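You operate a simulated robot arm through the tools that you are given. There is no shell and no other tool. Be economical: measure what you need, move in short steps, check, and stop when the job is done.

Carry out the task below with a simulated two-armed robot. There is one attempt and no reset: what you move stays moved.

TASK
Pick up the hand brush from the top of the flask bench with one hand, pass it to the other hand and put it on the top of the kiln bench.

The check looks at the end state, three seconds after you hand in, the way a careful person would. Anything else that was tipped, shoved, dropped, spilled or broken makes it a failure.

THE ROBOT
Two 7-joint arms with two-finger grippers on one trunk, on a base that drives. Base frame: it is fixed to the floor where the robot stands at the start and does not move with it; the origin is under the middle of the robot, x ahead of it, y to its left, z up; the surface under the hand at the start is at about z = 0.8. Readings come in m, degrees, newtons and seconds.
The left shoulder is at the start at [0.06, 0.123, 0.945], the right one opposite. With the tool pointing down near the work surface each hand reaches from about 0.36 to 0.8 m from the robot's upright axis, wherever it stands, measured 20 degrees to its own side. Places, roughly: top of the kiln bench [-1.7, -0.8, 0.8]. Payload 1.47 kg a hand.
Tool frame (each hand has its own): the origin (TCP) lies between the finger pads and is the grasp point; the fingertips stand 0.016 m ahead of it; z points along the fingers, y is the line along which they close. Largest opening 0.087 m; the body of the gripper starts 0.055 m behind the TCP.
Orientation is that of the tool frame in the base frame, as a unit quaternion [x, y, z, w]. With the fingers straight down and closing along the base's y, the tool's x points along the base's -x, its y along +y and its z along -z.

THE INTERFACE
- The arms move only by the tool nudge_tool. It takes "left_rows", "right_rows" or both (then of equal length, played together; a hand with none holds still); each is a list of rows, each a list of 3 entries, a list of its own where there are three numbers: the shift along the base's x, y, z in m, then the turn, a rotation vector about the base's x, y, z in degrees, then the finger opening in m, from 0 to 0.087. In form: [[[dx, dy, dz], [wx, wy, wz], claw], ...]. A call has 1 to 8 rows; each row shifts and turns the commanded pose from where the row before left it. Each row takes 0.2 s and may step no farther than 0.05 m and 8.6 degrees from the row before; otherwise, or with a gripper value out of range, the whole call is refused. Where a pose cannot be reached the arm comes as near as it can. A force on the tool above 40 N (or 10 N above the force at the start of the call, whichever is more), or a blocked arm, ends the call early, and 0.2 s more pass. Each finger travels about 0.153 m/s and halts on what it meets, pressing with about 27 N; the grip force reading is that of the motor and also rises with nothing between the fingers. The clock runs only during rows and for 0.2 s after the last one: add rows that do not move to give the fingers time. It gives the time, the measured TCP pose, the force on the tool (base axes), the opening and the grip force at its end, in the units of the frame above (readings bear some noise), with the torque about the TCP (base axes, N m) and any sound that the robot's microphone picked up, and new pictures: "views" is both (left out), scene, wrist or none (wrist: the cameras of the hands that moved).
- Cameras (640 x 400 px; columns grow to the right, rows downward): "scene" is now at [0.0885, -0.0047, 1.5012]; the picture's right is [-0.04, -1.00, 0.00], its down [-0.74, 0.03, -0.67] and it looks along [0.67, -0.03, -0.74] (base axes); focal length 273 px, centre (320, 200). "left" rides on the left gripper at [0.073, -0.012, -0.09] in its tool frame; the picture's right is [0.16, 0.99, 0.00], its down [-0.72, 0.12, -0.68] and it looks along [-0.67, 0.11, 0.73] (tool axes); focal length 247 px, centre (320, 200). "right" rides on the right gripper at [0.073, 0.012, -0.09] in its tool frame; the picture's right is [-0.16, 0.99, 0.00], its down [-0.72, -0.12, -0.68] and it looks along [-0.67, -0.11, 0.73] (tool axes); focal length 247 px, centre (320, 200). There is no depth. A picture from a camera that has moved, and an enlarged one, comes with that camera's place and axes in the base frame and with its lens.
- slide_trunk(by): slides the trunk up (or, below 0, down) by that many m; the arms and the scene camera ride with it, the base frame stays. It gives what a move gives, with no picture.
- drive_base(legs): drives the robot by 1 to 6 legs, each [ahead, left, turn to the left] in m, m and degrees, along the robot's own axes; the way and the turn of a leg run together, so that a leg with both is an arc; at most 1.5 m and 180 degrees a leg. The arms and the cameras ride along, it lands a little off, and it stops where it bumps. It gives what a move gives, and a new picture of the scene camera.
- turn_head(pan, tilt): turns the head with the scene camera to pan (to the left, within 120 degrees either way) and tilt (down, from -29 to 69), counted from straight ahead of the robot. It gives what a move gives, and a new picture of the scene camera.
- enlarge(camera, box): a new picture of the part [left, top, right, bottom] of that camera's present view, enlarged. The clock stands still meanwhile.
- job_done(): hands the job in; it is judged then, once.

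Work in short steps. Places have to be worked out from the pictures, the camera data and where the tool is seen: move nearer, look again, correct. Check each grasp and each placing, and mend what went wrong. You have 120 turns and 260 pictures in all, those below and enlarged ones among them. Open the grippers and draw the arms clear of the work before you hand the job in, unless the task says otherwise; then end with one line.

The tools are called as a command line: name --argument value ..., lists and objects as JSON in quotes. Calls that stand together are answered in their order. nudge_tool: Moves the arms, as the interface text tells. Its arguments: {"type":"object","properties":{"left_rows":{"type":"array","items":{"type":"array"}},"right_rows":{"type":"array","items":{"type":"array"}},"views":{"type":"string","enum":["both","scene","wrist","none"]}},"required":[]} The other tools are called the same way: slide_trunk (by) slides the trunk up or down; drive_base (legs) drives the base; turn_head (pan, tilt) turns the head that bears the scene camera; enlarge (camera, box) takes an enlarged picture of a part of a camera's view; job_done () hands the job in.

At the start:

```text
t: 0.0
left_ee_pos: [0.5885, 0.2598, 1.0941]
left_tcp_rot: [0.0, 1.0, 0.0, -0.001]
left_ft_force: [0.2, 1.4, 0.4]
left_wrist_torque: [-0.02, 0.0, 0.02]
left_finger_gap: 0.0869
left_grip_force: 0.0
right_ee_pos: [0.592, -0.2089, 1.0139]
right_tcp_rot: [0.0, 1.0, 0.0, 0.0]
right_ft_force: [-0.4, -0.9, 0.1]
right_wrist_torque: [0.03, -0.01, 0.0]
right_finger_gap: 0.087
right_grip_force: 0.1
trunk travel left (down, up): [-0.1, 0.13]
robot x, y, heading: [-0.0012, -0.0026, -0.1]
head pan, tilt: [-2.4, 48.0]
```

scene: 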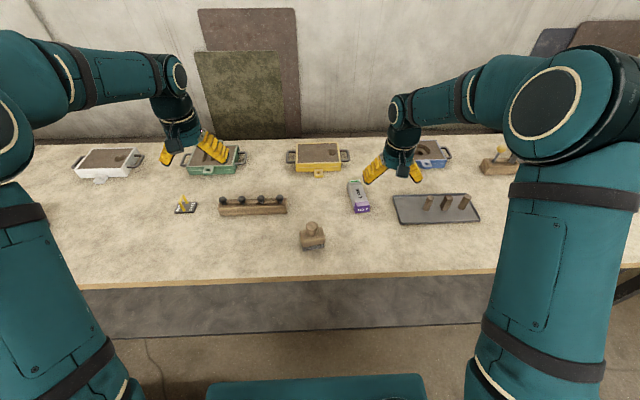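
right: 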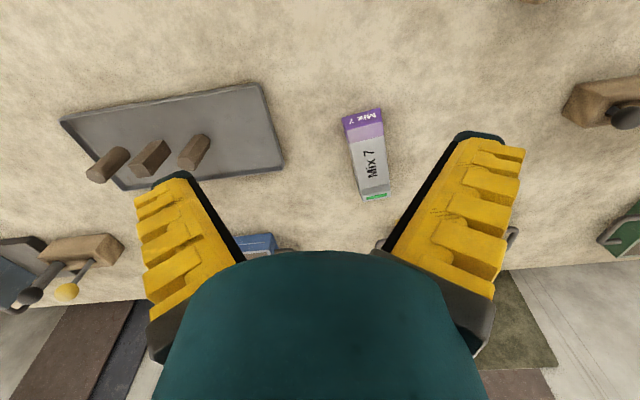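
left: 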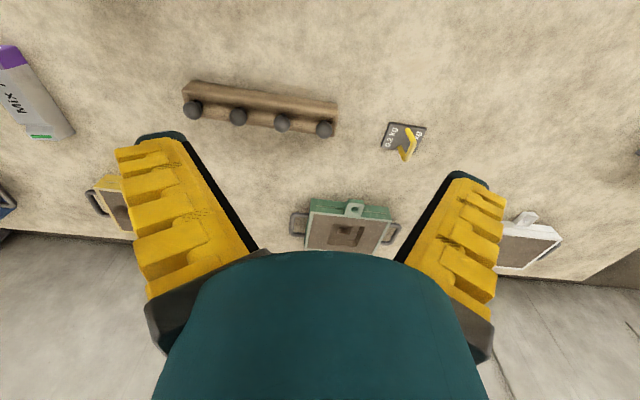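

The front bench carries moulding flasks, so it is likely the flask bench; I look closer for the hand brush.

enlarge --camera "scene" --box '[160, 130, 380, 268]'

enlarge --camera "scene" --box '[360, 120, 580, 258]'

turn_head --pan 40 --tilt 35

turn_head --pan -45 --tilt 35

turn_head --pan -110 --tilt 30

```text
2.90 times, centred on (270, 199) of scene
camera zoom: at [0.0885, -0.0047, 1.5012], right [-0.04, -1.0, 0.0], down [-0.74, 0.03, -0.67], along [0.67, -0.03, -0.74], focal length 792 px, centre (465, 203)
```

zoom: 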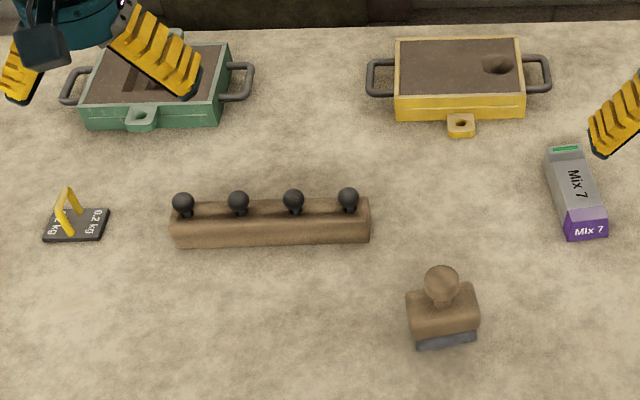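

```text
2.90 times, centred on (470, 189) of scene
camera zoom: at [0.0885, -0.0047, 1.5012], right [-0.04, -1.0, 0.0], down [-0.74, 0.03, -0.67], along [0.67, -0.03, -0.74], focal length 792 px, centre (-115, 232)
```

zoom: 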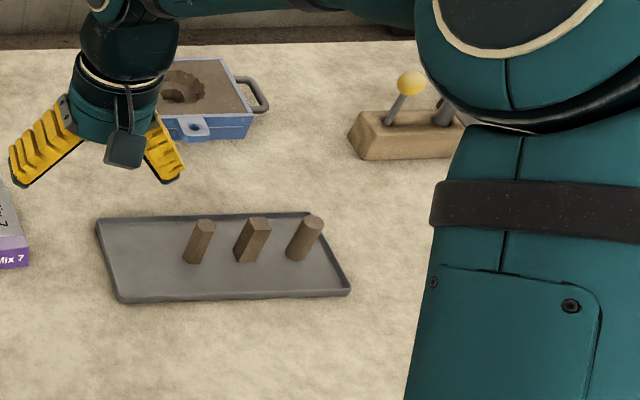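

```text
t: 1.1
left_ee_pos: [0.5894, 0.2603, 1.0958]
left_tcp_rot: [0.0, 1.0, 0.0, 0.0]
left_ft_force: [-0.5, -0.3, -0.2]
left_wrist_torque: [-0.02, 0.01, 0.01]
left_finger_gap: 0.0871
left_grip_force: 0.1
right_ee_pos: [0.5917, -0.2074, 1.0129]
right_tcp_rot: [0.001, 1.0, 0.0, 0.001]
right_ft_force: [-0.8, 0.9, 1.1]
right_wrist_torque: [-0.02, -0.02, -0.04]
right_finger_gap: 0.087
right_grip_force: 0.0
trunk travel left (down, up): [-0.1, 0.13]
robot x, y, heading: [-0.0012, -0.0017, -0.2]
head pan, tilt: [40.0, 35.0]
camera scene: at [0.0773, 0.0552, 1.5202], right [0.64, -0.77, 0.0], down [-0.44, -0.37, -0.82], along [0.63, 0.53, -0.57], focal length 273 px, centre (320, 200)
```

scene: 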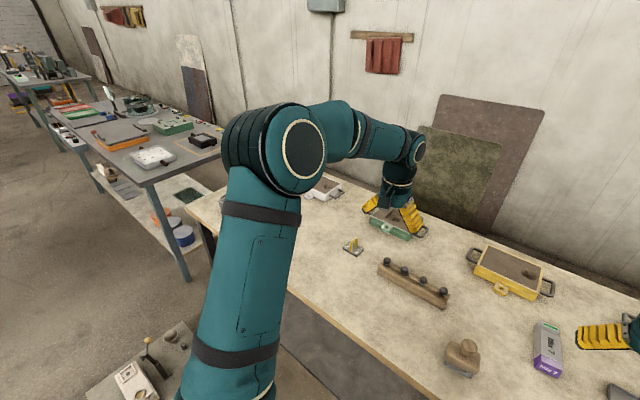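

```text
t: 2.7
left_ee_pos: [0.5891, 0.2606, 1.0947]
left_tcp_rot: [-0.001, 1.0, 0.0, 0.0]
left_ft_force: [0.1, -0.2, 0.7]
left_wrist_torque: [-0.01, -0.01, 0.02]
left_finger_gap: 0.087
left_grip_force: 0.0
right_ee_pos: [0.5924, -0.2073, 1.0133]
right_tcp_rot: [0.0, 1.0, 0.001, 0.0]
right_ft_force: [0.0, 0.2, -0.4]
right_wrist_torque: [-0.04, 0.0, -0.02]
right_finger_gap: 0.0869
right_grip_force: 0.0
trunk travel left (down, up): [-0.1, 0.13]
robot x, y, heading: [-0.0013, -0.0001, 0.2]
head pan, tilt: [-45.0, 35.0]
camera scene: at [0.0721, -0.0636, 1.5202], right [-0.71, -0.71, 0.0], down [-0.41, 0.41, -0.82], along [0.58, -0.58, -0.57], focal length 273 px, centre (320, 200)
```

scene: 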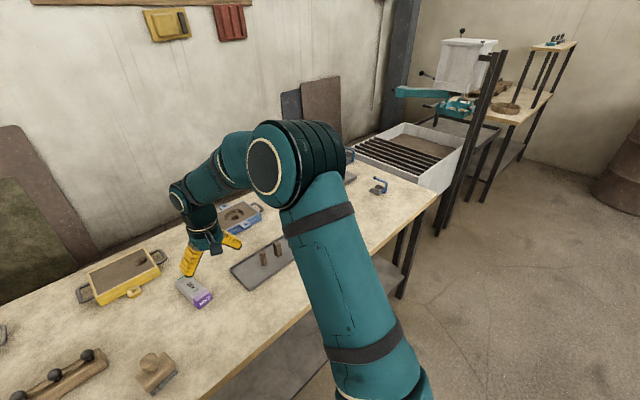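

```text
t: 4.0
left_ee_pos: [0.589, 0.2598, 1.0943]
left_tcp_rot: [0.0, 1.0, 0.0, -0.001]
left_ft_force: [0.4, 0.1, -0.3]
left_wrist_torque: [0.03, 0.04, 0.03]
left_finger_gap: 0.087
left_grip_force: 0.1
right_ee_pos: [0.5925, -0.2075, 1.0116]
right_tcp_rot: [0.0, 1.0, -0.001, 0.0]
right_ft_force: [0.4, 0.6, -0.5]
right_wrist_torque: [0.01, 0.0, -0.03]
right_finger_gap: 0.0869
right_grip_force: 0.1
trunk travel left (down, up): [-0.1, 0.13]
robot x, y, heading: [0.0032, -0.0015, 0.1]
head pan, tilt: [-110.0, 30.0]
camera scene: at [-0.0211, -0.0864, 1.528], right [-0.94, 0.34, 0.0], down [0.17, 0.47, -0.87], along [-0.3, -0.81, -0.5], focal length 273 px, centre (320, 200)
```

scene: 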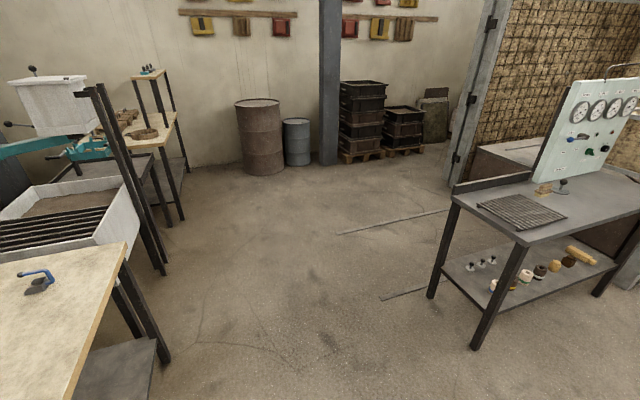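

The block with knob and grey underside near (312,235) may be the brush; kiln bench is behind-right with the gauge panel. I enlarge the kiln bench and re-look at the candidate.

enlarge --camera "scene" --box '[430, 130, 640, 262]'

turn_head --pan 0 --tilt 55

enlarge --camera "scene" --box '[270, 160, 370, 222]'

turn_head --pan -120 --tilt 15

```text
3.03 times, centred on (535, 196) of scene
camera zoom: at [-0.0211, -0.0864, 1.528], right [-0.94, 0.34, 0.0], down [0.17, 0.47, -0.87], along [-0.3, -0.81, -0.5], focal length 828 px, centre (-332, 212)
```

zoom: 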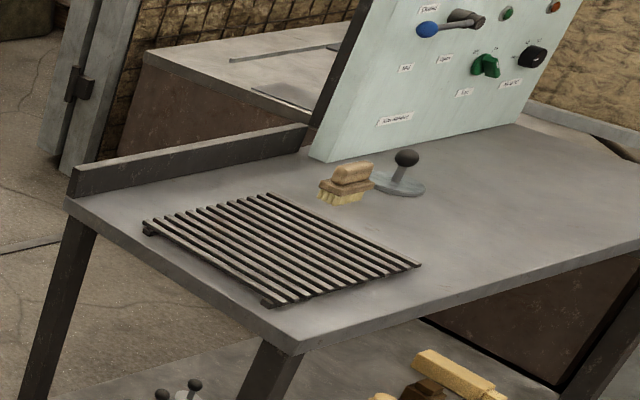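

```text
t: 5.9
left_ee_pos: [0.5893, 0.2603, 1.0955]
left_tcp_rot: [-0.001, 1.0, 0.0, 0.0]
left_ft_force: [-0.7, -0.2, -0.6]
left_wrist_torque: [0.01, 0.02, -0.01]
left_finger_gap: 0.0871
left_grip_force: 0.1
right_ee_pos: [0.5921, -0.2078, 1.0134]
right_tcp_rot: [-0.001, 1.0, -0.001, 0.0]
right_ft_force: [-0.3, -0.1, -0.4]
right_wrist_torque: [-0.04, 0.02, 0.0]
right_finger_gap: 0.0869
right_grip_force: 0.1
trunk travel left (down, up): [-0.1, 0.13]
robot x, y, heading: [0.0008, -0.0025, 0.1]
head pan, tilt: [0.0, 55.0]
camera scene: at [0.0819, -0.0014, 1.492], right [0.0, -1.0, 0.0], down [-0.82, 0.0, -0.57], along [0.57, 0.0, -0.82], focal length 273 px, centre (320, 200)
```

scene: 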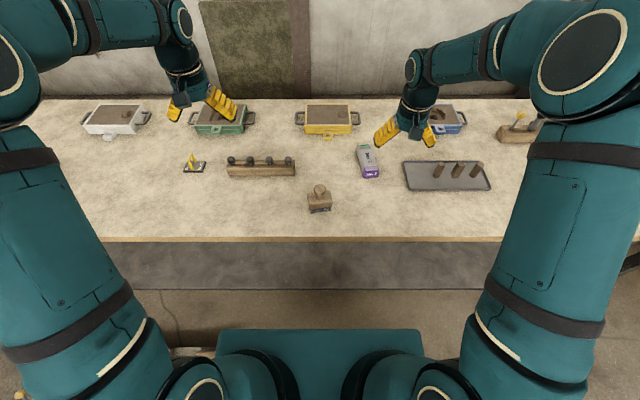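

```text
6.40 times, centred on (320, 191) of scene
camera zoom: at [0.0819, -0.0014, 1.492], right [0.0, -1.0, 0.0], down [-0.82, 0.0, -0.57], along [0.57, 0.0, -0.82], focal length 1748 px, centre (320, 258)
```

zoom: 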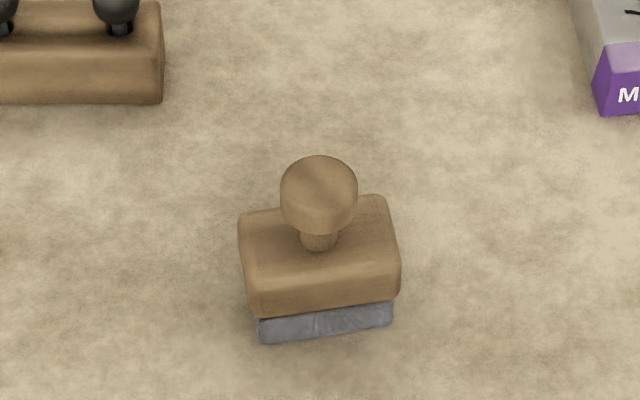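

```text
t: 7.9
left_ee_pos: [0.5898, 0.2589, 1.0951]
left_tcp_rot: [0.0, 1.0, 0.0, 0.001]
left_ft_force: [0.9, -0.3, 0.3]
left_wrist_torque: [0.03, 0.01, 0.04]
left_finger_gap: 0.0867
left_grip_force: 0.0
right_ee_pos: [0.593, -0.209, 1.0146]
right_tcp_rot: [0.0, 1.0, 0.0, 0.0]
right_ft_force: [0.4, -0.2, 0.4]
right_wrist_torque: [0.01, 0.0, 0.0]
right_finger_gap: 0.0867
right_grip_force: 0.0
trunk travel left (down, up): [-0.1, 0.13]
robot x, y, heading: [-0.0031, -0.0001, -0.1]
head pan, tilt: [-120.0, 15.0]
camera scene: at [-0.0369, -0.0823, 1.5522], right [-0.87, 0.5, 0.0], down [0.13, 0.22, -0.97], along [-0.48, -0.84, -0.26], focal length 273 px, centre (320, 200)
```

scene: 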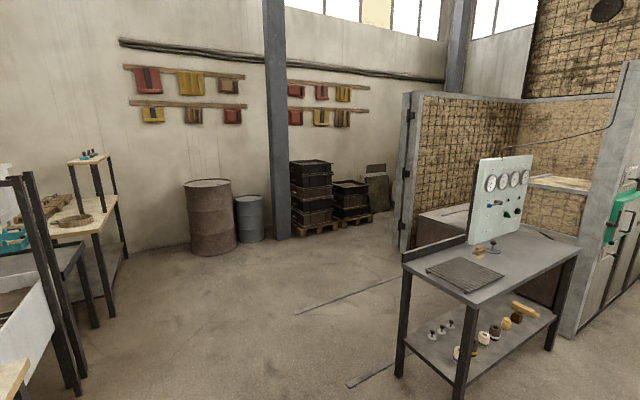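

A different brush is already on the kiln bench. I check the left-hand bench too to be sure which is the flask bench.

turn_head --pan 60 --tilt 20

enlarge --camera "scene" --box '[180, 100, 440, 262]'

turn_head --pan 115 --tilt 20

```text
t: 10.6
left_ee_pos: [0.5892, 0.2597, 1.0954]
left_tcp_rot: [0.0, 1.0, -0.001, 0.0]
left_ft_force: [-0.5, 0.0, 0.2]
left_wrist_torque: [0.0, 0.0, 0.01]
left_finger_gap: 0.0867
left_grip_force: 0.1
right_ee_pos: [0.5914, -0.2079, 1.0131]
right_tcp_rot: [0.0, 1.0, 0.0, 0.0]
right_ft_force: [0.0, 0.1, 1.1]
right_wrist_torque: [0.01, 0.0, -0.02]
right_finger_gap: 0.0867
right_grip_force: 0.1
trunk travel left (down, up): [-0.1, 0.13]
robot x, y, heading: [0.0014, 0.0002, 0.0]
head pan, tilt: [60.0, 20.0]
camera scene: at [0.0564, 0.0792, 1.544], right [0.87, -0.5, 0.0], down [-0.17, -0.3, -0.94], along [0.47, 0.81, -0.34], focal length 273 px, centre (320, 200)
```

scene: 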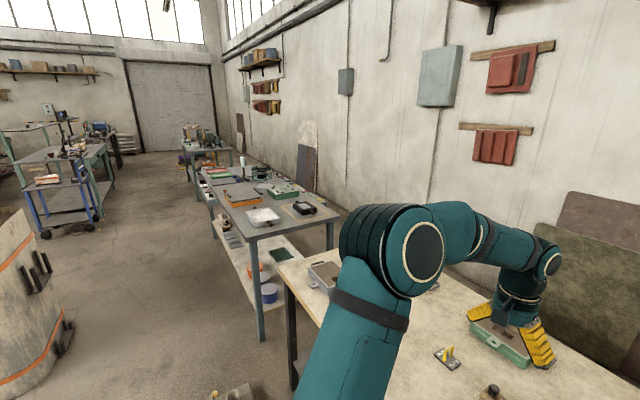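

```text
2.46 times, centred on (310, 181) of scene
camera zoom: at [0.0564, 0.0792, 1.544], right [0.87, -0.5, 0.0], down [-0.17, -0.3, -0.94], along [0.47, 0.81, -0.34], focal length 672 px, centre (345, 247)
```

zoom: 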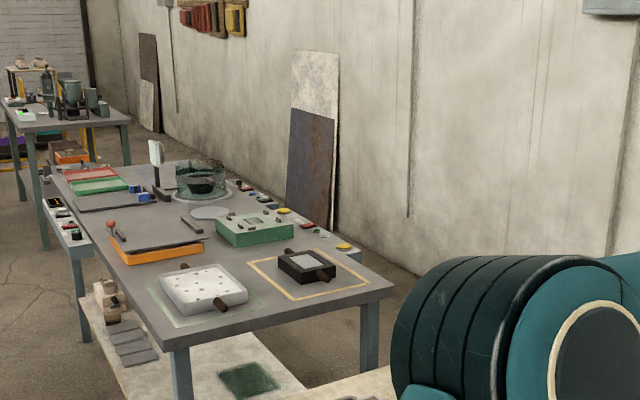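

```text
t: 11.8
left_ee_pos: [0.5892, 0.2586, 1.095]
left_tcp_rot: [0.0, 1.0, 0.0, 0.0]
left_ft_force: [0.4, 0.6, 0.7]
left_wrist_torque: [-0.01, -0.01, -0.04]
left_finger_gap: 0.0873
left_grip_force: 0.1
right_ee_pos: [0.5912, -0.2082, 1.0133]
right_tcp_rot: [0.0, 1.0, 0.0, 0.0]
right_ft_force: [0.4, 0.0, -0.3]
right_wrist_torque: [0.01, 0.0, 0.01]
right_finger_gap: 0.0869
right_grip_force: 0.0
trunk travel left (down, up): [-0.1, 0.13]
robot x, y, heading: [0.0006, -0.0006, 0.1]
head pan, tilt: [115.0, 20.0]
camera scene: at [-0.0295, 0.083, 1.544], right [0.91, 0.42, 0.0], down [0.14, -0.31, -0.94], along [-0.4, 0.85, -0.34], focal length 273 px, centre (320, 200)
```

scene: 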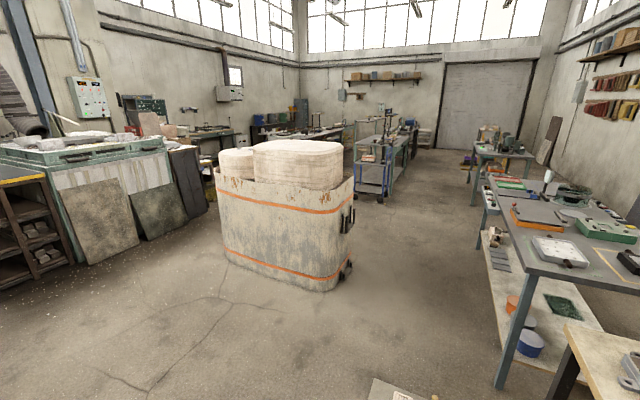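

The front bench is the flask bench and the brush is the knobbed block at about [0.541, 0.0, 0.80–0.90], yawed ~6°. Plan: left hand grips the block from the left side tilted, right hand then takes the knob from above. First I yaw the left hand at height.

turn_head --pan 0 --tilt 55

nudge_tool --left_rows '[[[-0.005, 0.005, 0], [0, 0, 8.5], 0.087], [[-0.005, 0.005, 0], [0, 0, 8.5], 0.087], [[-0.005, 0.005, 0], [0, 0, 8.5], 0.087], [[-0.005, 0.005, 0], [0, 0, 8.5], 0.087], [[-0.005, 0.005, 0], [0, 0, 8.5], 0.087], [[-0.005, 0.005, 0], [0, 0, 8.5], 0.087], [[-0.005, 0.005, 0], [0, 0, 8.5], 0.087], [[-0.005, 0.005, 0], [0, 0, 8.5], 0.087]]' --views "none"

nudge_tool --left_rows '[[[0, 0, 0], [0, 0, 8.5], 0.087], [[0, 0, 0], [0, 0, 8.5], 0.087], [[0, 0, 0], [0, 0, 5], 0.087], [[0, 0.01, 0], [-8, 0, 0], 0.087], [[0, 0.01, 0], [-8, 0, 0], 0.087], [[0, 0.01, 0], [-8, 0, 0], 0.087], [[0, 0.01, 0], [-8, 0, 0], 0.087], [[0, 0, 0], [-8, 0, 0], 0.087]]'

```text
t: 13.8
left_ee_pos: [0.5905, 0.2599, 1.0941]
left_tcp_rot: [0.0, 1.0, 0.0, 0.0]
left_ft_force: [0.1, 0.6, 0.0]
left_wrist_torque: [0.02, 0.01, 0.02]
left_finger_gap: 0.0869
left_grip_force: 0.1
right_ee_pos: [0.592, -0.208, 1.013]
right_tcp_rot: [0.0, 1.0, 0.0, 0.0]
right_ft_force: [0.1, 0.9, 0.2]
right_wrist_torque: [-0.01, 0.02, 0.0]
right_finger_gap: 0.0872
right_grip_force: 0.1
trunk travel left (down, up): [-0.1, 0.13]
robot x, y, heading: [-0.0006, -0.0015, 0.0]
head pan, tilt: [0.0, 55.0]
camera scene: at [0.0819, -0.0014, 1.492], right [0.0, -1.0, 0.0], down [-0.82, 0.0, -0.57], along [0.57, 0.0, -0.82], focal length 273 px, centre (320, 200)
```

scene: 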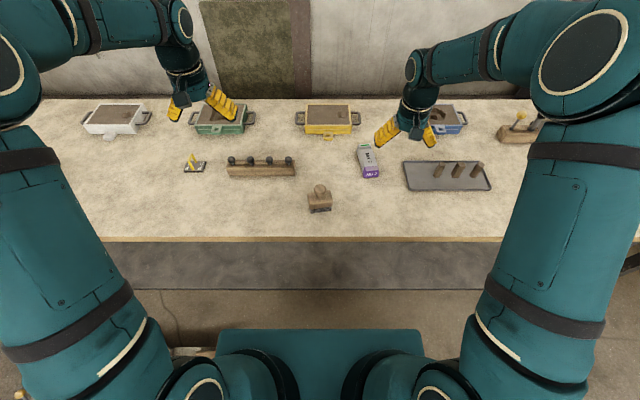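

```text
t: 15.6
left_ee_pos: [0.5488, 0.2991, 1.0946]
left_tcp_rot: [-0.56, 0.828, 0.001, 0.0]
left_ft_force: [0.5, -0.5, -0.8]
left_wrist_torque: [0.01, -0.01, 0.03]
left_finger_gap: 0.0869
left_grip_force: 0.1
right_ee_pos: [0.5916, -0.209, 1.0133]
right_tcp_rot: [-0.001, 1.0, 0.0, 0.001]
right_ft_force: [-0.6, 0.0, -0.3]
right_wrist_torque: [-0.01, 0.02, -0.01]
right_finger_gap: 0.0869
right_grip_force: 0.0
trunk travel left (down, up): [-0.1, 0.13]
robot x, y, heading: [-0.0003, -0.0014, -0.2]
head pan, tilt: [0.0, 55.0]
```

```text
t: 17.4
left_ee_pos: [0.5498, 0.3405, 1.0947]
left_tcp_rot: [-0.664, 0.665, -0.242, -0.243]
left_ft_force: [0.7, -0.4, 0.2]
left_wrist_torque: [-0.03, 0.02, -0.01]
left_finger_gap: 0.0869
left_grip_force: 0.0
right_ee_pos: [0.5929, -0.2076, 1.0118]
right_tcp_rot: [0.0, 1.0, -0.001, 0.0]
right_ft_force: [-0.3, 0.3, -0.6]
right_wrist_torque: [0.0, 0.0, -0.02]
right_finger_gap: 0.0869
right_grip_force: 0.1
trunk travel left (down, up): [-0.1, 0.13]
robot x, y, heading: [0.0011, -0.0032, 0.3]
head pan, tilt: [0.0, 55.0]
camera scene: at [0.0822, -0.0009, 1.4919], right [0.0, -1.0, 0.0], down [-0.82, 0.0, -0.57], along [0.57, 0.0, -0.82], focal length 273 px, centre (320, 200)
camera left: at [0.5622, 0.3417, 1.2099], right [-0.99, -0.12, 0.1], down [-0.12, 0.99, 0.05], along [-0.11, 0.04, -0.99], focal length 247 px, centre (320, 200)
```

scene: 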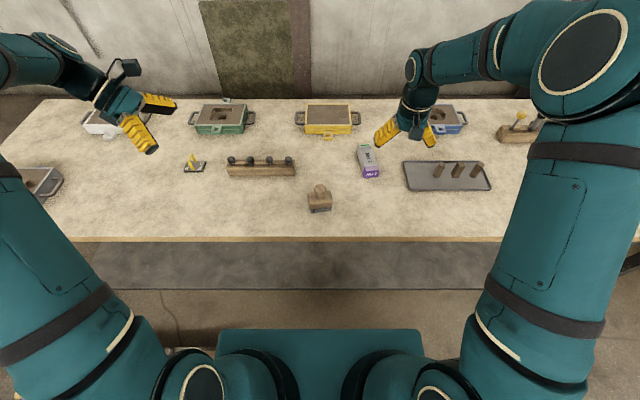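
left: 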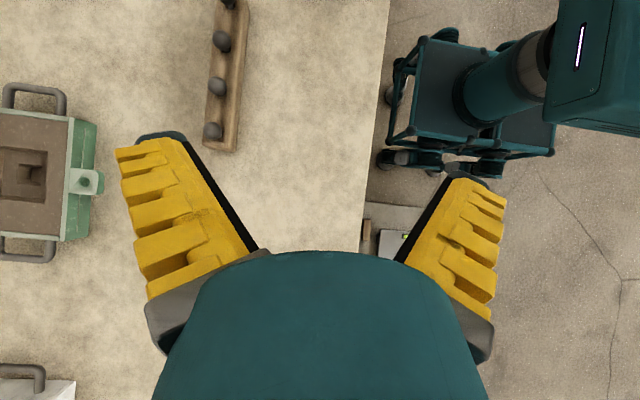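

Orientation works. I tilt a bit more, add 6° yaw and come nearer at a safe height to see the brush.

nudge_tool --left_rows '[[[0, -0.02, -0.01], [-8, 0, 0], 0.087], [[0, -0.03, -0.02], [0, 0, 6], 0.087], [[-0.005, -0.03, -0.02], [0, 0, 0], 0.087], [[0, -0.03, -0.02], [0, 0, 0], 0.087], [[0, -0.03, -0.02], [0, 0, 0], 0.087], [[0, -0.03, -0.02], [0, 0, 0], 0.087], [[0, -0.01, -0.01], [0, 0, 0], 0.087]]'

enlarge --camera "scene" --box '[220, 120, 380, 220]'

```text
t: 19.0
left_ee_pos: [0.5447, 0.1587, 0.9746]
left_tcp_rot: [0.679, -0.611, 0.302, 0.272]
left_ft_force: [-0.1, 0.7, -0.2]
left_wrist_torque: [0.01, 0.0, -0.01]
left_finger_gap: 0.087
left_grip_force: 0.0
right_ee_pos: [0.5924, -0.208, 1.0121]
right_tcp_rot: [0.001, 1.0, 0.0, 0.0]
right_ft_force: [-0.4, 0.6, 0.2]
right_wrist_torque: [0.02, 0.01, 0.01]
right_finger_gap: 0.0871
right_grip_force: 0.1
trunk travel left (down, up): [-0.1, 0.13]
robot x, y, heading: [0.0004, 0.0004, 0.0]
head pan, tilt: [0.0, 55.0]
camera scene: at [0.082, -0.0013, 1.4919], right [0.0, -1.0, 0.0], down [-0.82, 0.0, -0.57], along [0.57, 0.0, -0.82], focal length 273 px, centre (320, 200)
camera left: at [0.5541, 0.1779, 1.0889], right [-0.97, -0.21, 0.12], down [-0.22, 0.97, -0.08], along [-0.1, -0.11, -0.99], focal length 247 px, centre (320, 200)
```

scene: 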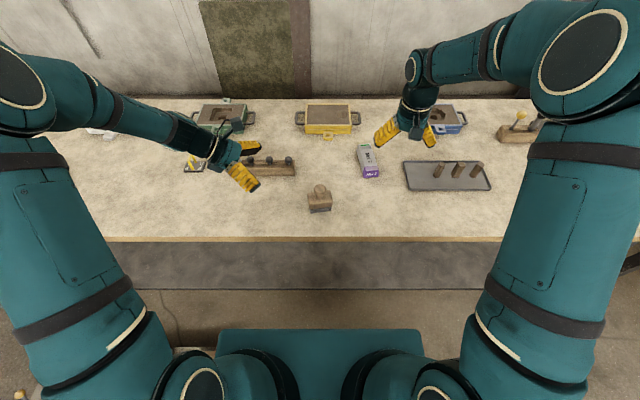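
left: 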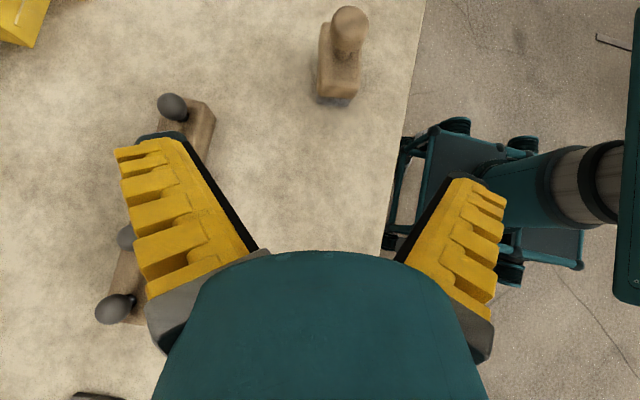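

```text
4.00 times, centred on (300, 170) of scene
camera zoom: at [0.082, -0.0013, 1.4919], right [0.0, -1.0, 0.0], down [-0.82, 0.0, -0.57], along [0.57, 0.0, -0.82], focal length 1092 px, centre (400, 320)
```

zoom: 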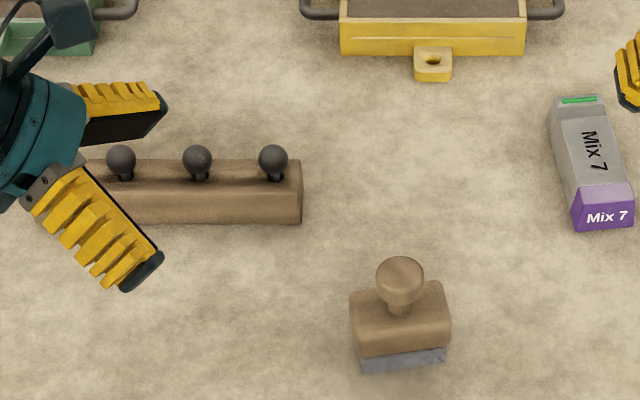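

Brush: block centre ≈ [0.540, 0.000], mid-height ≈0.832, yaw ~6°. I move to the pre-grasp point along the approach line and look.

nudge_tool --left_rows '[[[-0.006, -0.02, -0.02], [0, 0, 0], 0.087], [[-0.005, -0.03, -0.03], [0, 0, 0], 0.087], [[-0.002, -0.032, -0.039], [0, 0, 0], 0.087], [[0, 0, 0], [0, 0, 0], 0.087]]'

enlarge --camera "scene" --box '[240, 140, 380, 228]'

```text
refused: row 3 steps farther than a row can; nothing moved
```

```text
4.55 times, centred on (310, 184) of scene
camera zoom: at [0.082, -0.0013, 1.4919], right [0.0, -1.0, 0.0], down [-0.82, 0.0, -0.57], along [0.57, 0.0, -0.82], focal length 1241 px, centre (366, 273)
```

zoom: 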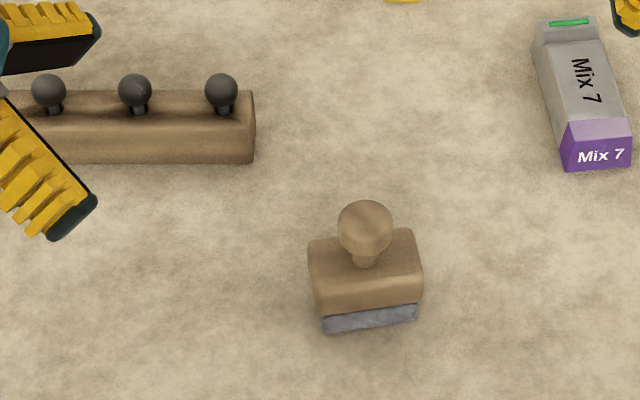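

One row was too long; I split it into smaller rows.

nudge_tool --left_rows '[[[-0.006, -0.02, -0.02], [0, 0, 0], 0.087], [[-0.003, -0.02, -0.023], [0, 0, 0], 0.087], [[-0.002, -0.02, -0.023], [0, 0, 0], 0.087], [[-0.002, -0.022, -0.023], [0, 0, 0], 0.087], [[0, 0, 0], [0, 0, 0], 0.087]]'

enlarge --camera "scene" --box '[240, 140, 380, 228]'

```text
t: 20.2
left_ee_pos: [0.5293, 0.0776, 0.8848]
left_tcp_rot: [0.679, -0.612, 0.302, 0.272]
left_ft_force: [-0.4, -1.5, -0.8]
left_wrist_torque: [0.0, 0.02, -0.04]
left_finger_gap: 0.0868
left_grip_force: 0.1
right_ee_pos: [0.5914, -0.2084, 1.0147]
right_tcp_rot: [0.0, 1.0, 0.0, 0.0]
right_ft_force: [0.8, 0.0, 0.0]
right_wrist_torque: [-0.01, -0.02, 0.01]
right_finger_gap: 0.087
right_grip_force: 0.1
trunk travel left (down, up): [-0.1, 0.13]
robot x, y, heading: [0.0019, -0.0016, 0.2]
head pan, tilt: [0.0, 55.0]
camera scene: at [0.0816, -0.0013, 1.492], right [0.0, -1.0, 0.0], down [-0.82, 0.0, -0.57], along [0.57, 0.0, -0.82], focal length 273 px, centre (320, 200)
camera left: at [0.5405, 0.0968, 0.9996], right [-0.97, -0.21, 0.12], down [-0.22, 0.97, -0.08], along [-0.1, -0.11, -0.99], focal length 247 px, centre (320, 200)
```

scene: 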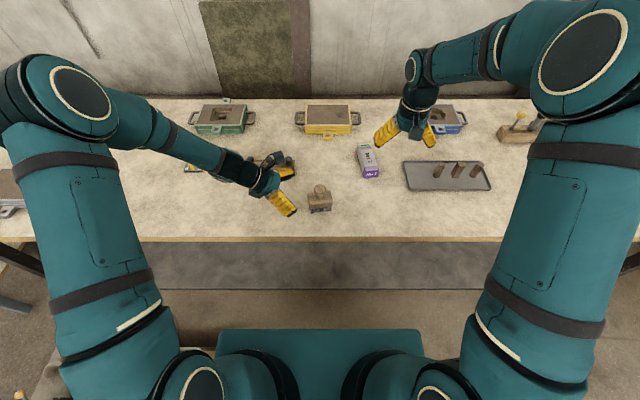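
left: 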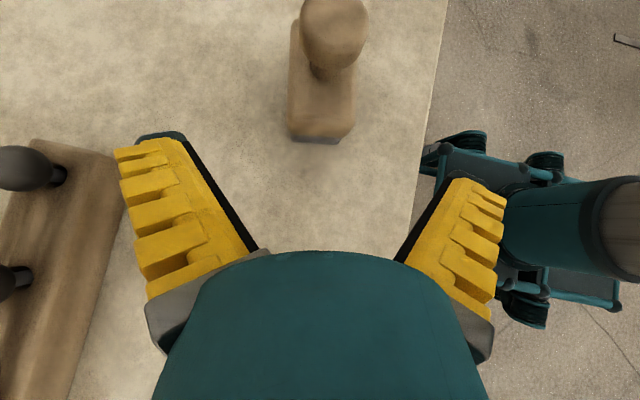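

```text
4.55 times, centred on (310, 184) of scene
camera zoom: at [0.0816, -0.0013, 1.492], right [0.0, -1.0, 0.0], down [-0.82, 0.0, -0.57], along [0.57, 0.0, -0.82], focal length 1241 px, centre (366, 273)
```

zoom: 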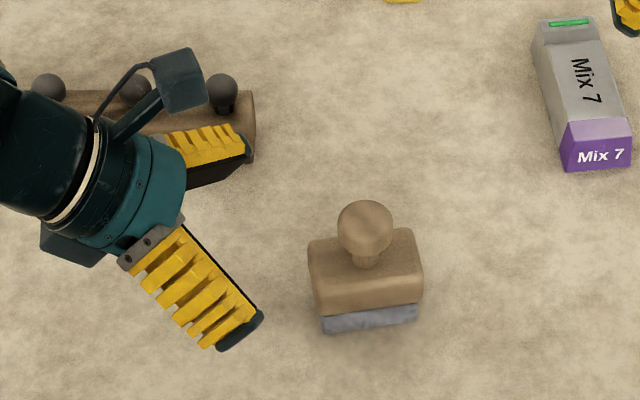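

Alignment is good, yaw of block ≈8°. I add 2° yaw and go down the approach line to the grasp point.

nudge_tool --left_rows '[[[0.002, -0.015, -0.013], [0, 0, 2], 0.087], [[0.002, -0.015, -0.013], [0, 0, 0], 0.087], [[0.002, -0.015, -0.013], [0, 0, 0], 0.087], [[0.002, -0.015, -0.013], [0, 0, 0], 0.087], [[0, 0, 0], [0, 0, 0], 0.087]]'

enlarge --camera "scene" --box '[260, 160, 360, 222]'

```text
t: 21.4
left_ee_pos: [0.5387, 0.0182, 0.834]
left_tcp_rot: [0.69, -0.599, 0.307, 0.267]
left_ft_force: [-0.1, 0.4, 0.0]
left_wrist_torque: [0.01, -0.01, 0.03]
left_finger_gap: 0.0872
left_grip_force: 0.0
right_ee_pos: [0.5921, -0.2088, 1.0129]
right_tcp_rot: [0.001, 1.0, 0.0, 0.0]
right_ft_force: [-0.2, -1.2, 0.8]
right_wrist_torque: [0.05, -0.03, -0.02]
right_finger_gap: 0.0872
right_grip_force: 0.0
trunk travel left (down, up): [-0.1, 0.13]
robot x, y, heading: [0.0002, -0.0031, -0.0]
head pan, tilt: [0.0, 55.0]
camera scene: at [0.0817, -0.0013, 1.492], right [0.0, -1.0, 0.0], down [-0.82, 0.0, -0.57], along [0.57, 0.0, -0.82], focal length 273 px, centre (320, 200)
camera left: at [0.5494, 0.037, 0.9476], right [-0.96, -0.24, 0.12], down [-0.25, 0.96, -0.08], along [-0.09, -0.11, -0.99], focal length 247 px, centre (320, 200)
```

scene: 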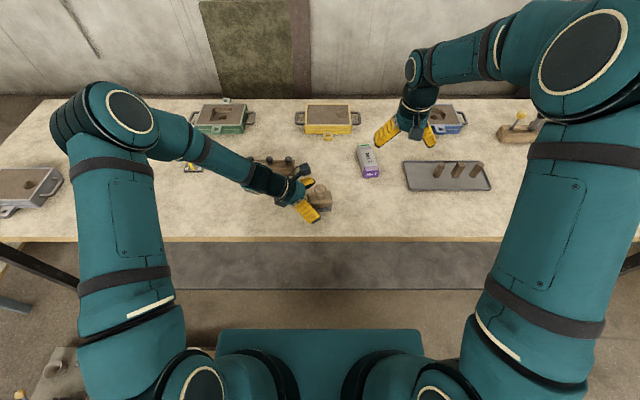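
left: 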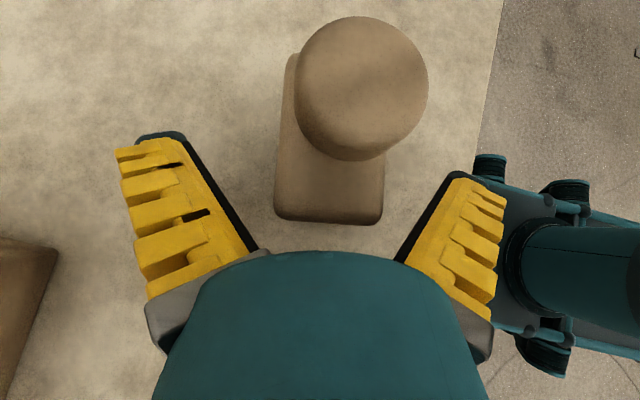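

```text
6.40 times, centred on (310, 191) of scene
camera zoom: at [0.0817, -0.0013, 1.492], right [0.0, -1.0, 0.0], down [-0.82, 0.0, -0.57], along [0.57, 0.0, -0.82], focal length 1748 px, centre (384, 258)
```

zoom: 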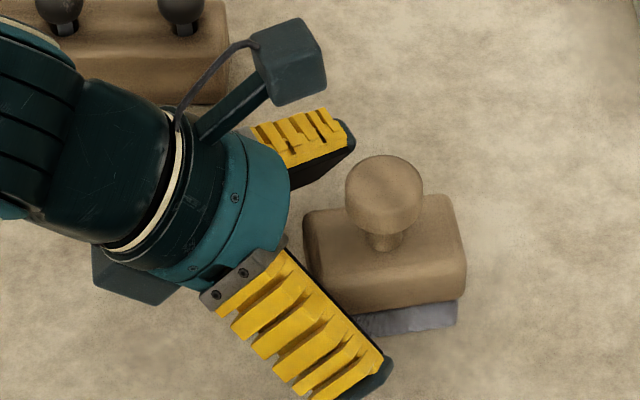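

Fingers straddle the block; it sits ~4 mm toward the robot from the pad centre. I correct and close.

nudge_tool --left_rows '[[[-0.004, 0, -0.001], [0, 0, 0], 0.087], [[0, 0, 0], [0, 0, 0], 0.065], [[0, 0, 0], [0, 0, 0], 0.055], [[0, 0, 0], [0, 0, 0], 0.04], [[0, 0, 0], [0, 0, 0], 0.03], [[0, 0, 0], [0, 0, 0], 0.03]]'

enlarge --camera "scene" --box '[260, 160, 360, 222]'

```text
t: 22.8
left_ee_pos: [0.5352, 0.0183, 0.832]
left_tcp_rot: [0.689, -0.599, 0.307, 0.268]
left_ft_force: [-0.8, 0.2, 0.4]
left_wrist_torque: [-0.02, -0.07, 0.03]
left_finger_gap: 0.0432
left_grip_force: 26.8
right_ee_pos: [0.5914, -0.2072, 1.0128]
right_tcp_rot: [0.0, 1.0, 0.0, 0.0]
right_ft_force: [-0.6, 0.7, -1.7]
right_wrist_torque: [0.01, 0.01, 0.01]
right_finger_gap: 0.0871
right_grip_force: 0.0
trunk travel left (down, up): [-0.1, 0.13]
robot x, y, heading: [0.0038, -0.0022, -0.2]
head pan, tilt: [0.0, 55.0]
camera scene: at [0.0819, -0.0014, 1.492], right [0.0, -1.0, 0.0], down [-0.82, 0.0, -0.57], along [0.57, 0.0, -0.82], focal length 273 px, centre (320, 200)
camera left: at [0.5452, 0.0368, 0.9465], right [-0.96, -0.24, 0.12], down [-0.25, 0.96, -0.08], along [-0.09, -0.11, -0.99], focal length 247 px, centre (320, 200)
```

scene: 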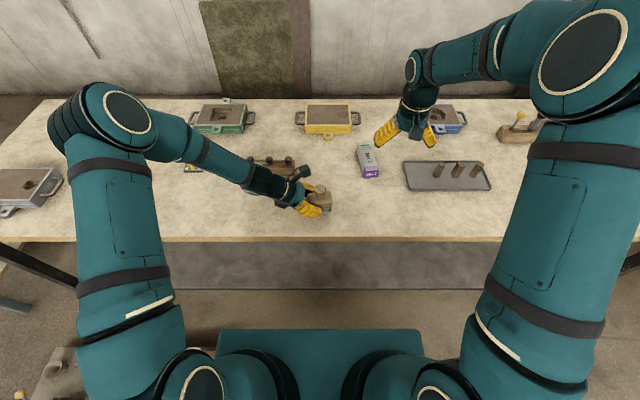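
left: 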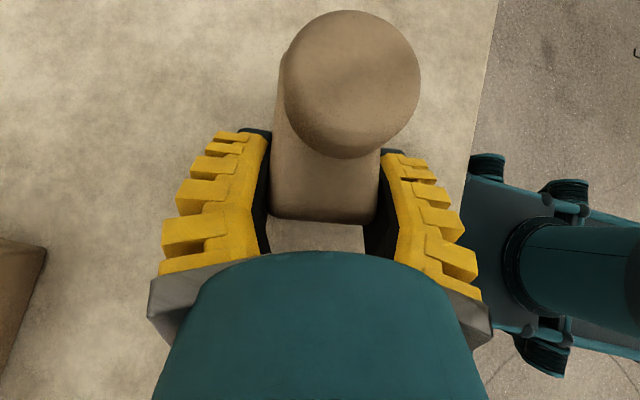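

```text
6.40 times, centred on (310, 191) of scene
camera zoom: at [0.0819, -0.0014, 1.492], right [0.0, -1.0, 0.0], down [-0.82, 0.0, -0.57], along [0.57, 0.0, -0.82], focal length 1748 px, centre (384, 258)
```

zoom: 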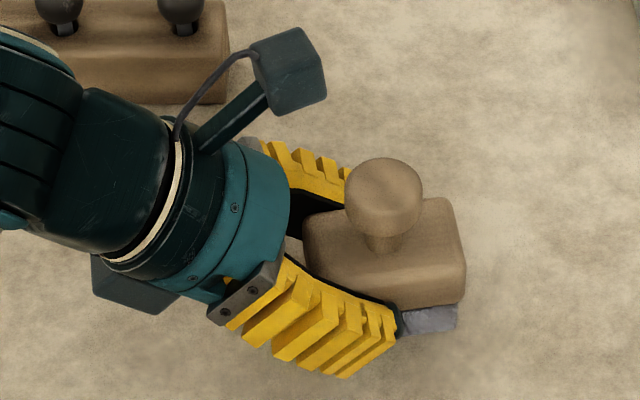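

Firm grip (gap 0.043). I lift straight up.

nudge_tool --left_rows '[[[0, 0, 0.015], [0, 0, 0], 0.03], [[0, 0, 0.03], [0, 0, 0], 0.03], [[0, 0, 0.03], [0, 0, 0], 0.03], [[0, 0, 0.03], [0, 0, 0], 0.03], [[0, 0, 0.03], [0, 0, 0], 0.03], [[0, 0, 0.03], [0, 0, 0], 0.03], [[0, 0, 0.03], [0, 0, 0], 0.03], [[0, 0, 0], [0, 0, 0], 0.03]]'

enlarge --camera "scene" --box '[240, 110, 380, 198]'

```text
t: 24.6
left_ee_pos: [0.5341, 0.0169, 1.0279]
left_tcp_rot: [0.69, -0.599, 0.307, 0.267]
left_ft_force: [-0.3, -0.1, -1.8]
left_wrist_torque: [0.0, 0.0, -0.01]
left_finger_gap: 0.0428
left_grip_force: 26.7
right_ee_pos: [0.5916, -0.208, 1.0139]
right_tcp_rot: [0.0, 1.0, 0.0, 0.0]
right_ft_force: [0.4, 0.1, 0.0]
right_wrist_torque: [-0.02, -0.04, 0.03]
right_finger_gap: 0.0872
right_grip_force: 0.0
trunk travel left (down, up): [-0.1, 0.13]
robot x, y, heading: [0.0004, -0.0014, -0.2]
head pan, tilt: [0.0, 55.0]
camera scene: at [0.0823, -0.0013, 1.4919], right [0.0, -1.0, 0.0], down [-0.82, 0.0, -0.57], along [0.57, 0.0, -0.82], focal length 273 px, centre (320, 200)
camera left: at [0.5453, 0.036, 1.1418], right [-0.96, -0.24, 0.12], down [-0.25, 0.96, -0.08], along [-0.09, -0.11, -0.99], focal length 247 px, centre (320, 200)
```

scene: 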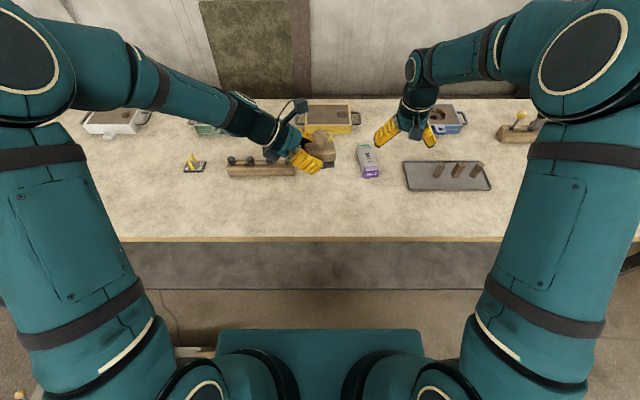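
left: 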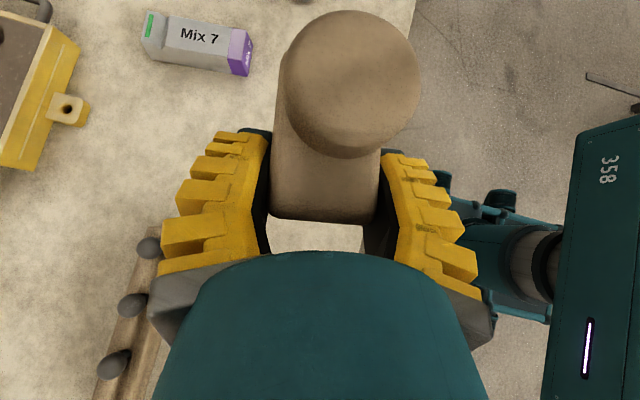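

```text
4.55 times, centred on (310, 154) of scene
camera zoom: at [0.0823, -0.0013, 1.4919], right [0.0, -1.0, 0.0], down [-0.82, 0.0, -0.57], along [0.57, 0.0, -0.82], focal length 1241 px, centre (366, 409)
```

zoom: 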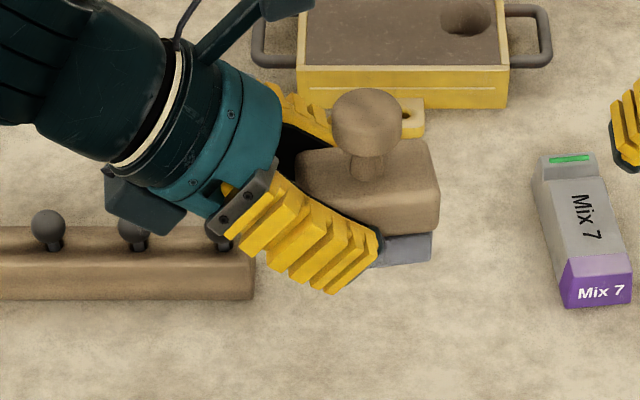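

Brush is held; knob centre ≈ [0.540, -0.002, 1.081]. I now orient the right hand as a mirror image (yaw -90°, tilt ~48°), well clear of the brush.

nudge_tool --right_rows '[[[-0.005, -0.01, 0.02], [0, 0, -8.5], 0.087], [[-0.005, -0.01, 0.02], [0, 0, -8.5], 0.087], [[-0.005, -0.01, 0.02], [0, 0, -8.5], 0.087], [[-0.005, -0.01, 0.02], [0, 0, -8.5], 0.087], [[-0.005, -0.01, 0.02], [0, 0, -8.5], 0.087], [[-0.005, -0.01, 0.02], [0, 0, -8.5], 0.087], [[-0.005, -0.01, 0.02], [0, 0, -8.5], 0.087], [[-0.005, -0.01, 0.02], [0, 0, -8.5], 0.087]]' --views "none"

nudge_tool --right_rows '[[[0, 0, 0], [0, 0, -8.5], 0.087], [[0, 0, 0], [0, 0, -8.5], 0.087], [[0, 0, 0], [0, 0, -5], 0.087], [[0, 0, 0], [8, 0, 0], 0.087], [[0, 0, 0], [8, 0, 0], 0.087], [[0, 0, 0], [8, 0, 0], 0.087], [[0, 0, 0], [8, 0, 0], 0.087], [[0, 0, 0], [8, 0, 0], 0.087]]' --views "both"

```text
t: 26.4
left_ee_pos: [0.5341, 0.017, 1.0271]
left_tcp_rot: [0.689, -0.6, 0.306, 0.267]
left_ft_force: [-0.3, 0.2, -2.0]
left_wrist_torque: [0.03, -0.01, -0.02]
left_finger_gap: 0.0427
left_grip_force: 26.7
right_ee_pos: [0.5511, -0.2883, 1.1728]
right_tcp_rot: [0.56, 0.828, 0.0, 0.0]
right_ft_force: [0.2, -0.4, -0.2]
right_wrist_torque: [0.01, -0.01, 0.03]
right_finger_gap: 0.087
right_grip_force: 0.0
trunk travel left (down, up): [-0.1, 0.13]
robot x, y, heading: [-0.001, 0.0016, 0.0]
head pan, tilt: [0.0, 55.0]
```

```text
t: 28.2
left_ee_pos: [0.5351, 0.0177, 1.0274]
left_tcp_rot: [0.689, -0.6, 0.307, 0.267]
left_ft_force: [0.9, -0.1, -2.5]
left_wrist_torque: [0.07, -0.01, 0.0]
left_finger_gap: 0.0428
left_grip_force: 27.1
right_ee_pos: [0.5534, -0.2884, 1.1726]
right_tcp_rot: [0.664, 0.664, 0.242, -0.243]
right_ft_force: [-0.4, 0.0, 0.7]
right_wrist_torque: [0.0, -0.01, -0.01]
right_finger_gap: 0.0869
right_grip_force: 0.0
trunk travel left (down, up): [-0.1, 0.13]
robot x, y, heading: [-0.0015, 0.0007, -0.1]
head pan, tilt: [0.0, 55.0]
camera scene: at [0.0823, -0.002, 1.4919], right [0.0, -1.0, 0.0], down [-0.82, 0.0, -0.57], along [0.57, 0.0, -0.82], focal length 273 px, centre (320, 200)
camera right: at [0.564, -0.2913, 1.2882], right [0.99, -0.12, -0.1], down [-0.12, -0.99, 0.05], along [-0.11, -0.04, -0.99], focal length 247 px, centre (320, 200)
```

scene: 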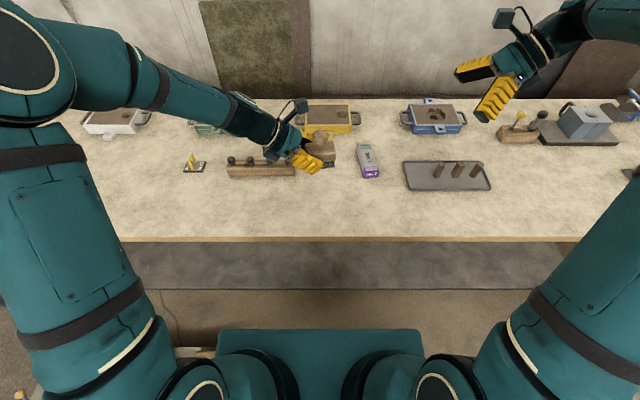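
right: 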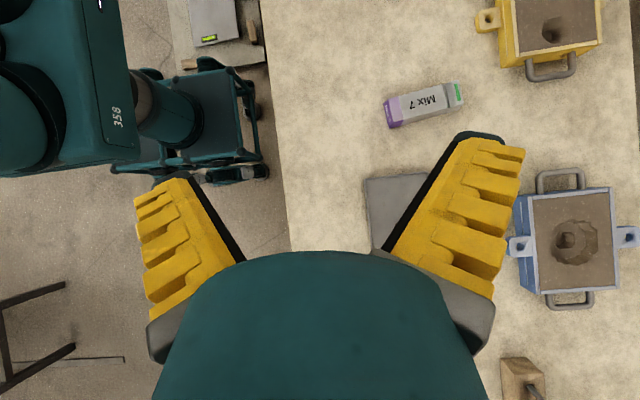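

I add 10° more tilt and bring the right hand to the pre-grasp point about 14 cm back from the knob.

nudge_tool --right_rows '[[[0, 0, 0], [5, 0, 0], 0.087], [[0, 0, 0], [5, 0, 0], 0.087], [[-0.003, 0.04, 0], [0, 0, 0], 0.087], [[-0.003, 0.04, 0], [0, 0, 0], 0.087], [[-0.003, 0.04, 0], [0, 0, 0], 0.07], [[-0.004, 0.04, 0], [0, 0, 0], 0.07], [[0, 0.016, 0], [0, 0, 0], 0.07], [[0, 0, 0], [0, 0, 0], 0.07]]'

enlarge --camera "scene" --box '[240, 60, 440, 185]'

```text
t: 30.0
left_ee_pos: [0.5347, 0.0168, 1.0273]
left_tcp_rot: [0.69, -0.599, 0.307, 0.266]
left_ft_force: [0.5, -0.8, 0.0]
left_wrist_torque: [0.01, 0.01, -0.01]
left_finger_gap: 0.0425
left_grip_force: 27.0
right_ee_pos: [0.5399, -0.1119, 1.173]
right_tcp_rot: [0.641, 0.641, 0.299, -0.299]
right_ft_force: [0.1, 0.5, -0.4]
right_wrist_torque: [0.02, -0.03, 0.02]
right_finger_gap: 0.0736
right_grip_force: 2.0
trunk travel left (down, up): [-0.1, 0.13]
robot x, y, heading: [0.0009, -0.0002, -0.1]
head pan, tilt: [0.0, 55.0]
camera scene: at [0.082, -0.0015, 1.4919], right [0.0, -1.0, 0.0], down [-0.82, 0.0, -0.57], along [0.57, 0.0, -0.82], focal length 273 px, centre (320, 200)
camera right: at [0.5514, -0.1329, 1.2862], right [0.99, -0.1, -0.12], down [-0.12, -0.99, -0.12], along [-0.11, 0.13, -0.99], focal length 247 px, centre (320, 200)
```

scene: 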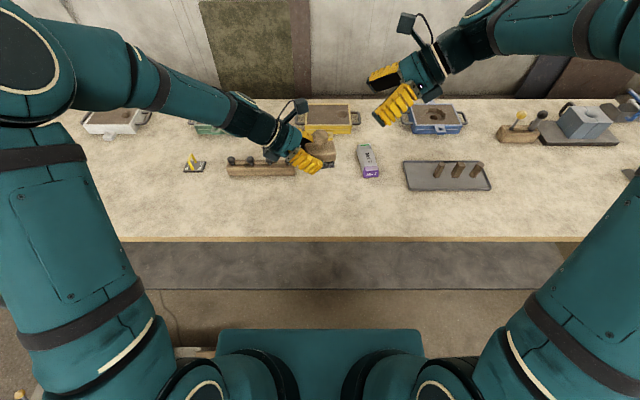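
right: 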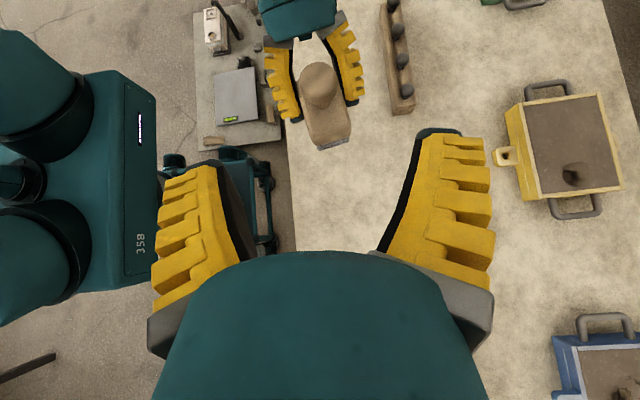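

```text
3.20 times, centred on (340, 122) of scene
camera zoom: at [0.082, -0.0015, 1.4919], right [0.0, -1.0, 0.0], down [-0.82, 0.0, -0.57], along [0.57, 0.0, -0.82], focal length 874 px, centre (256, 448)
```

zoom: 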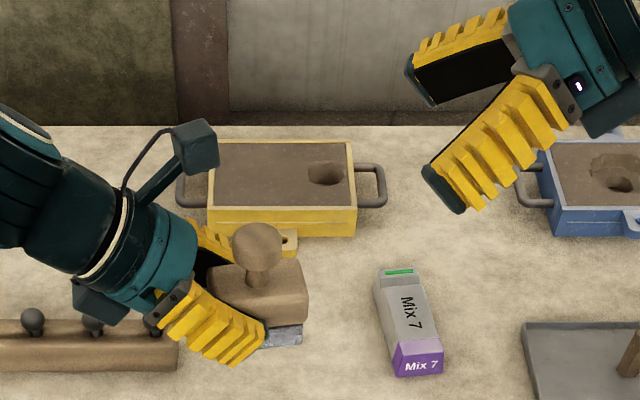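

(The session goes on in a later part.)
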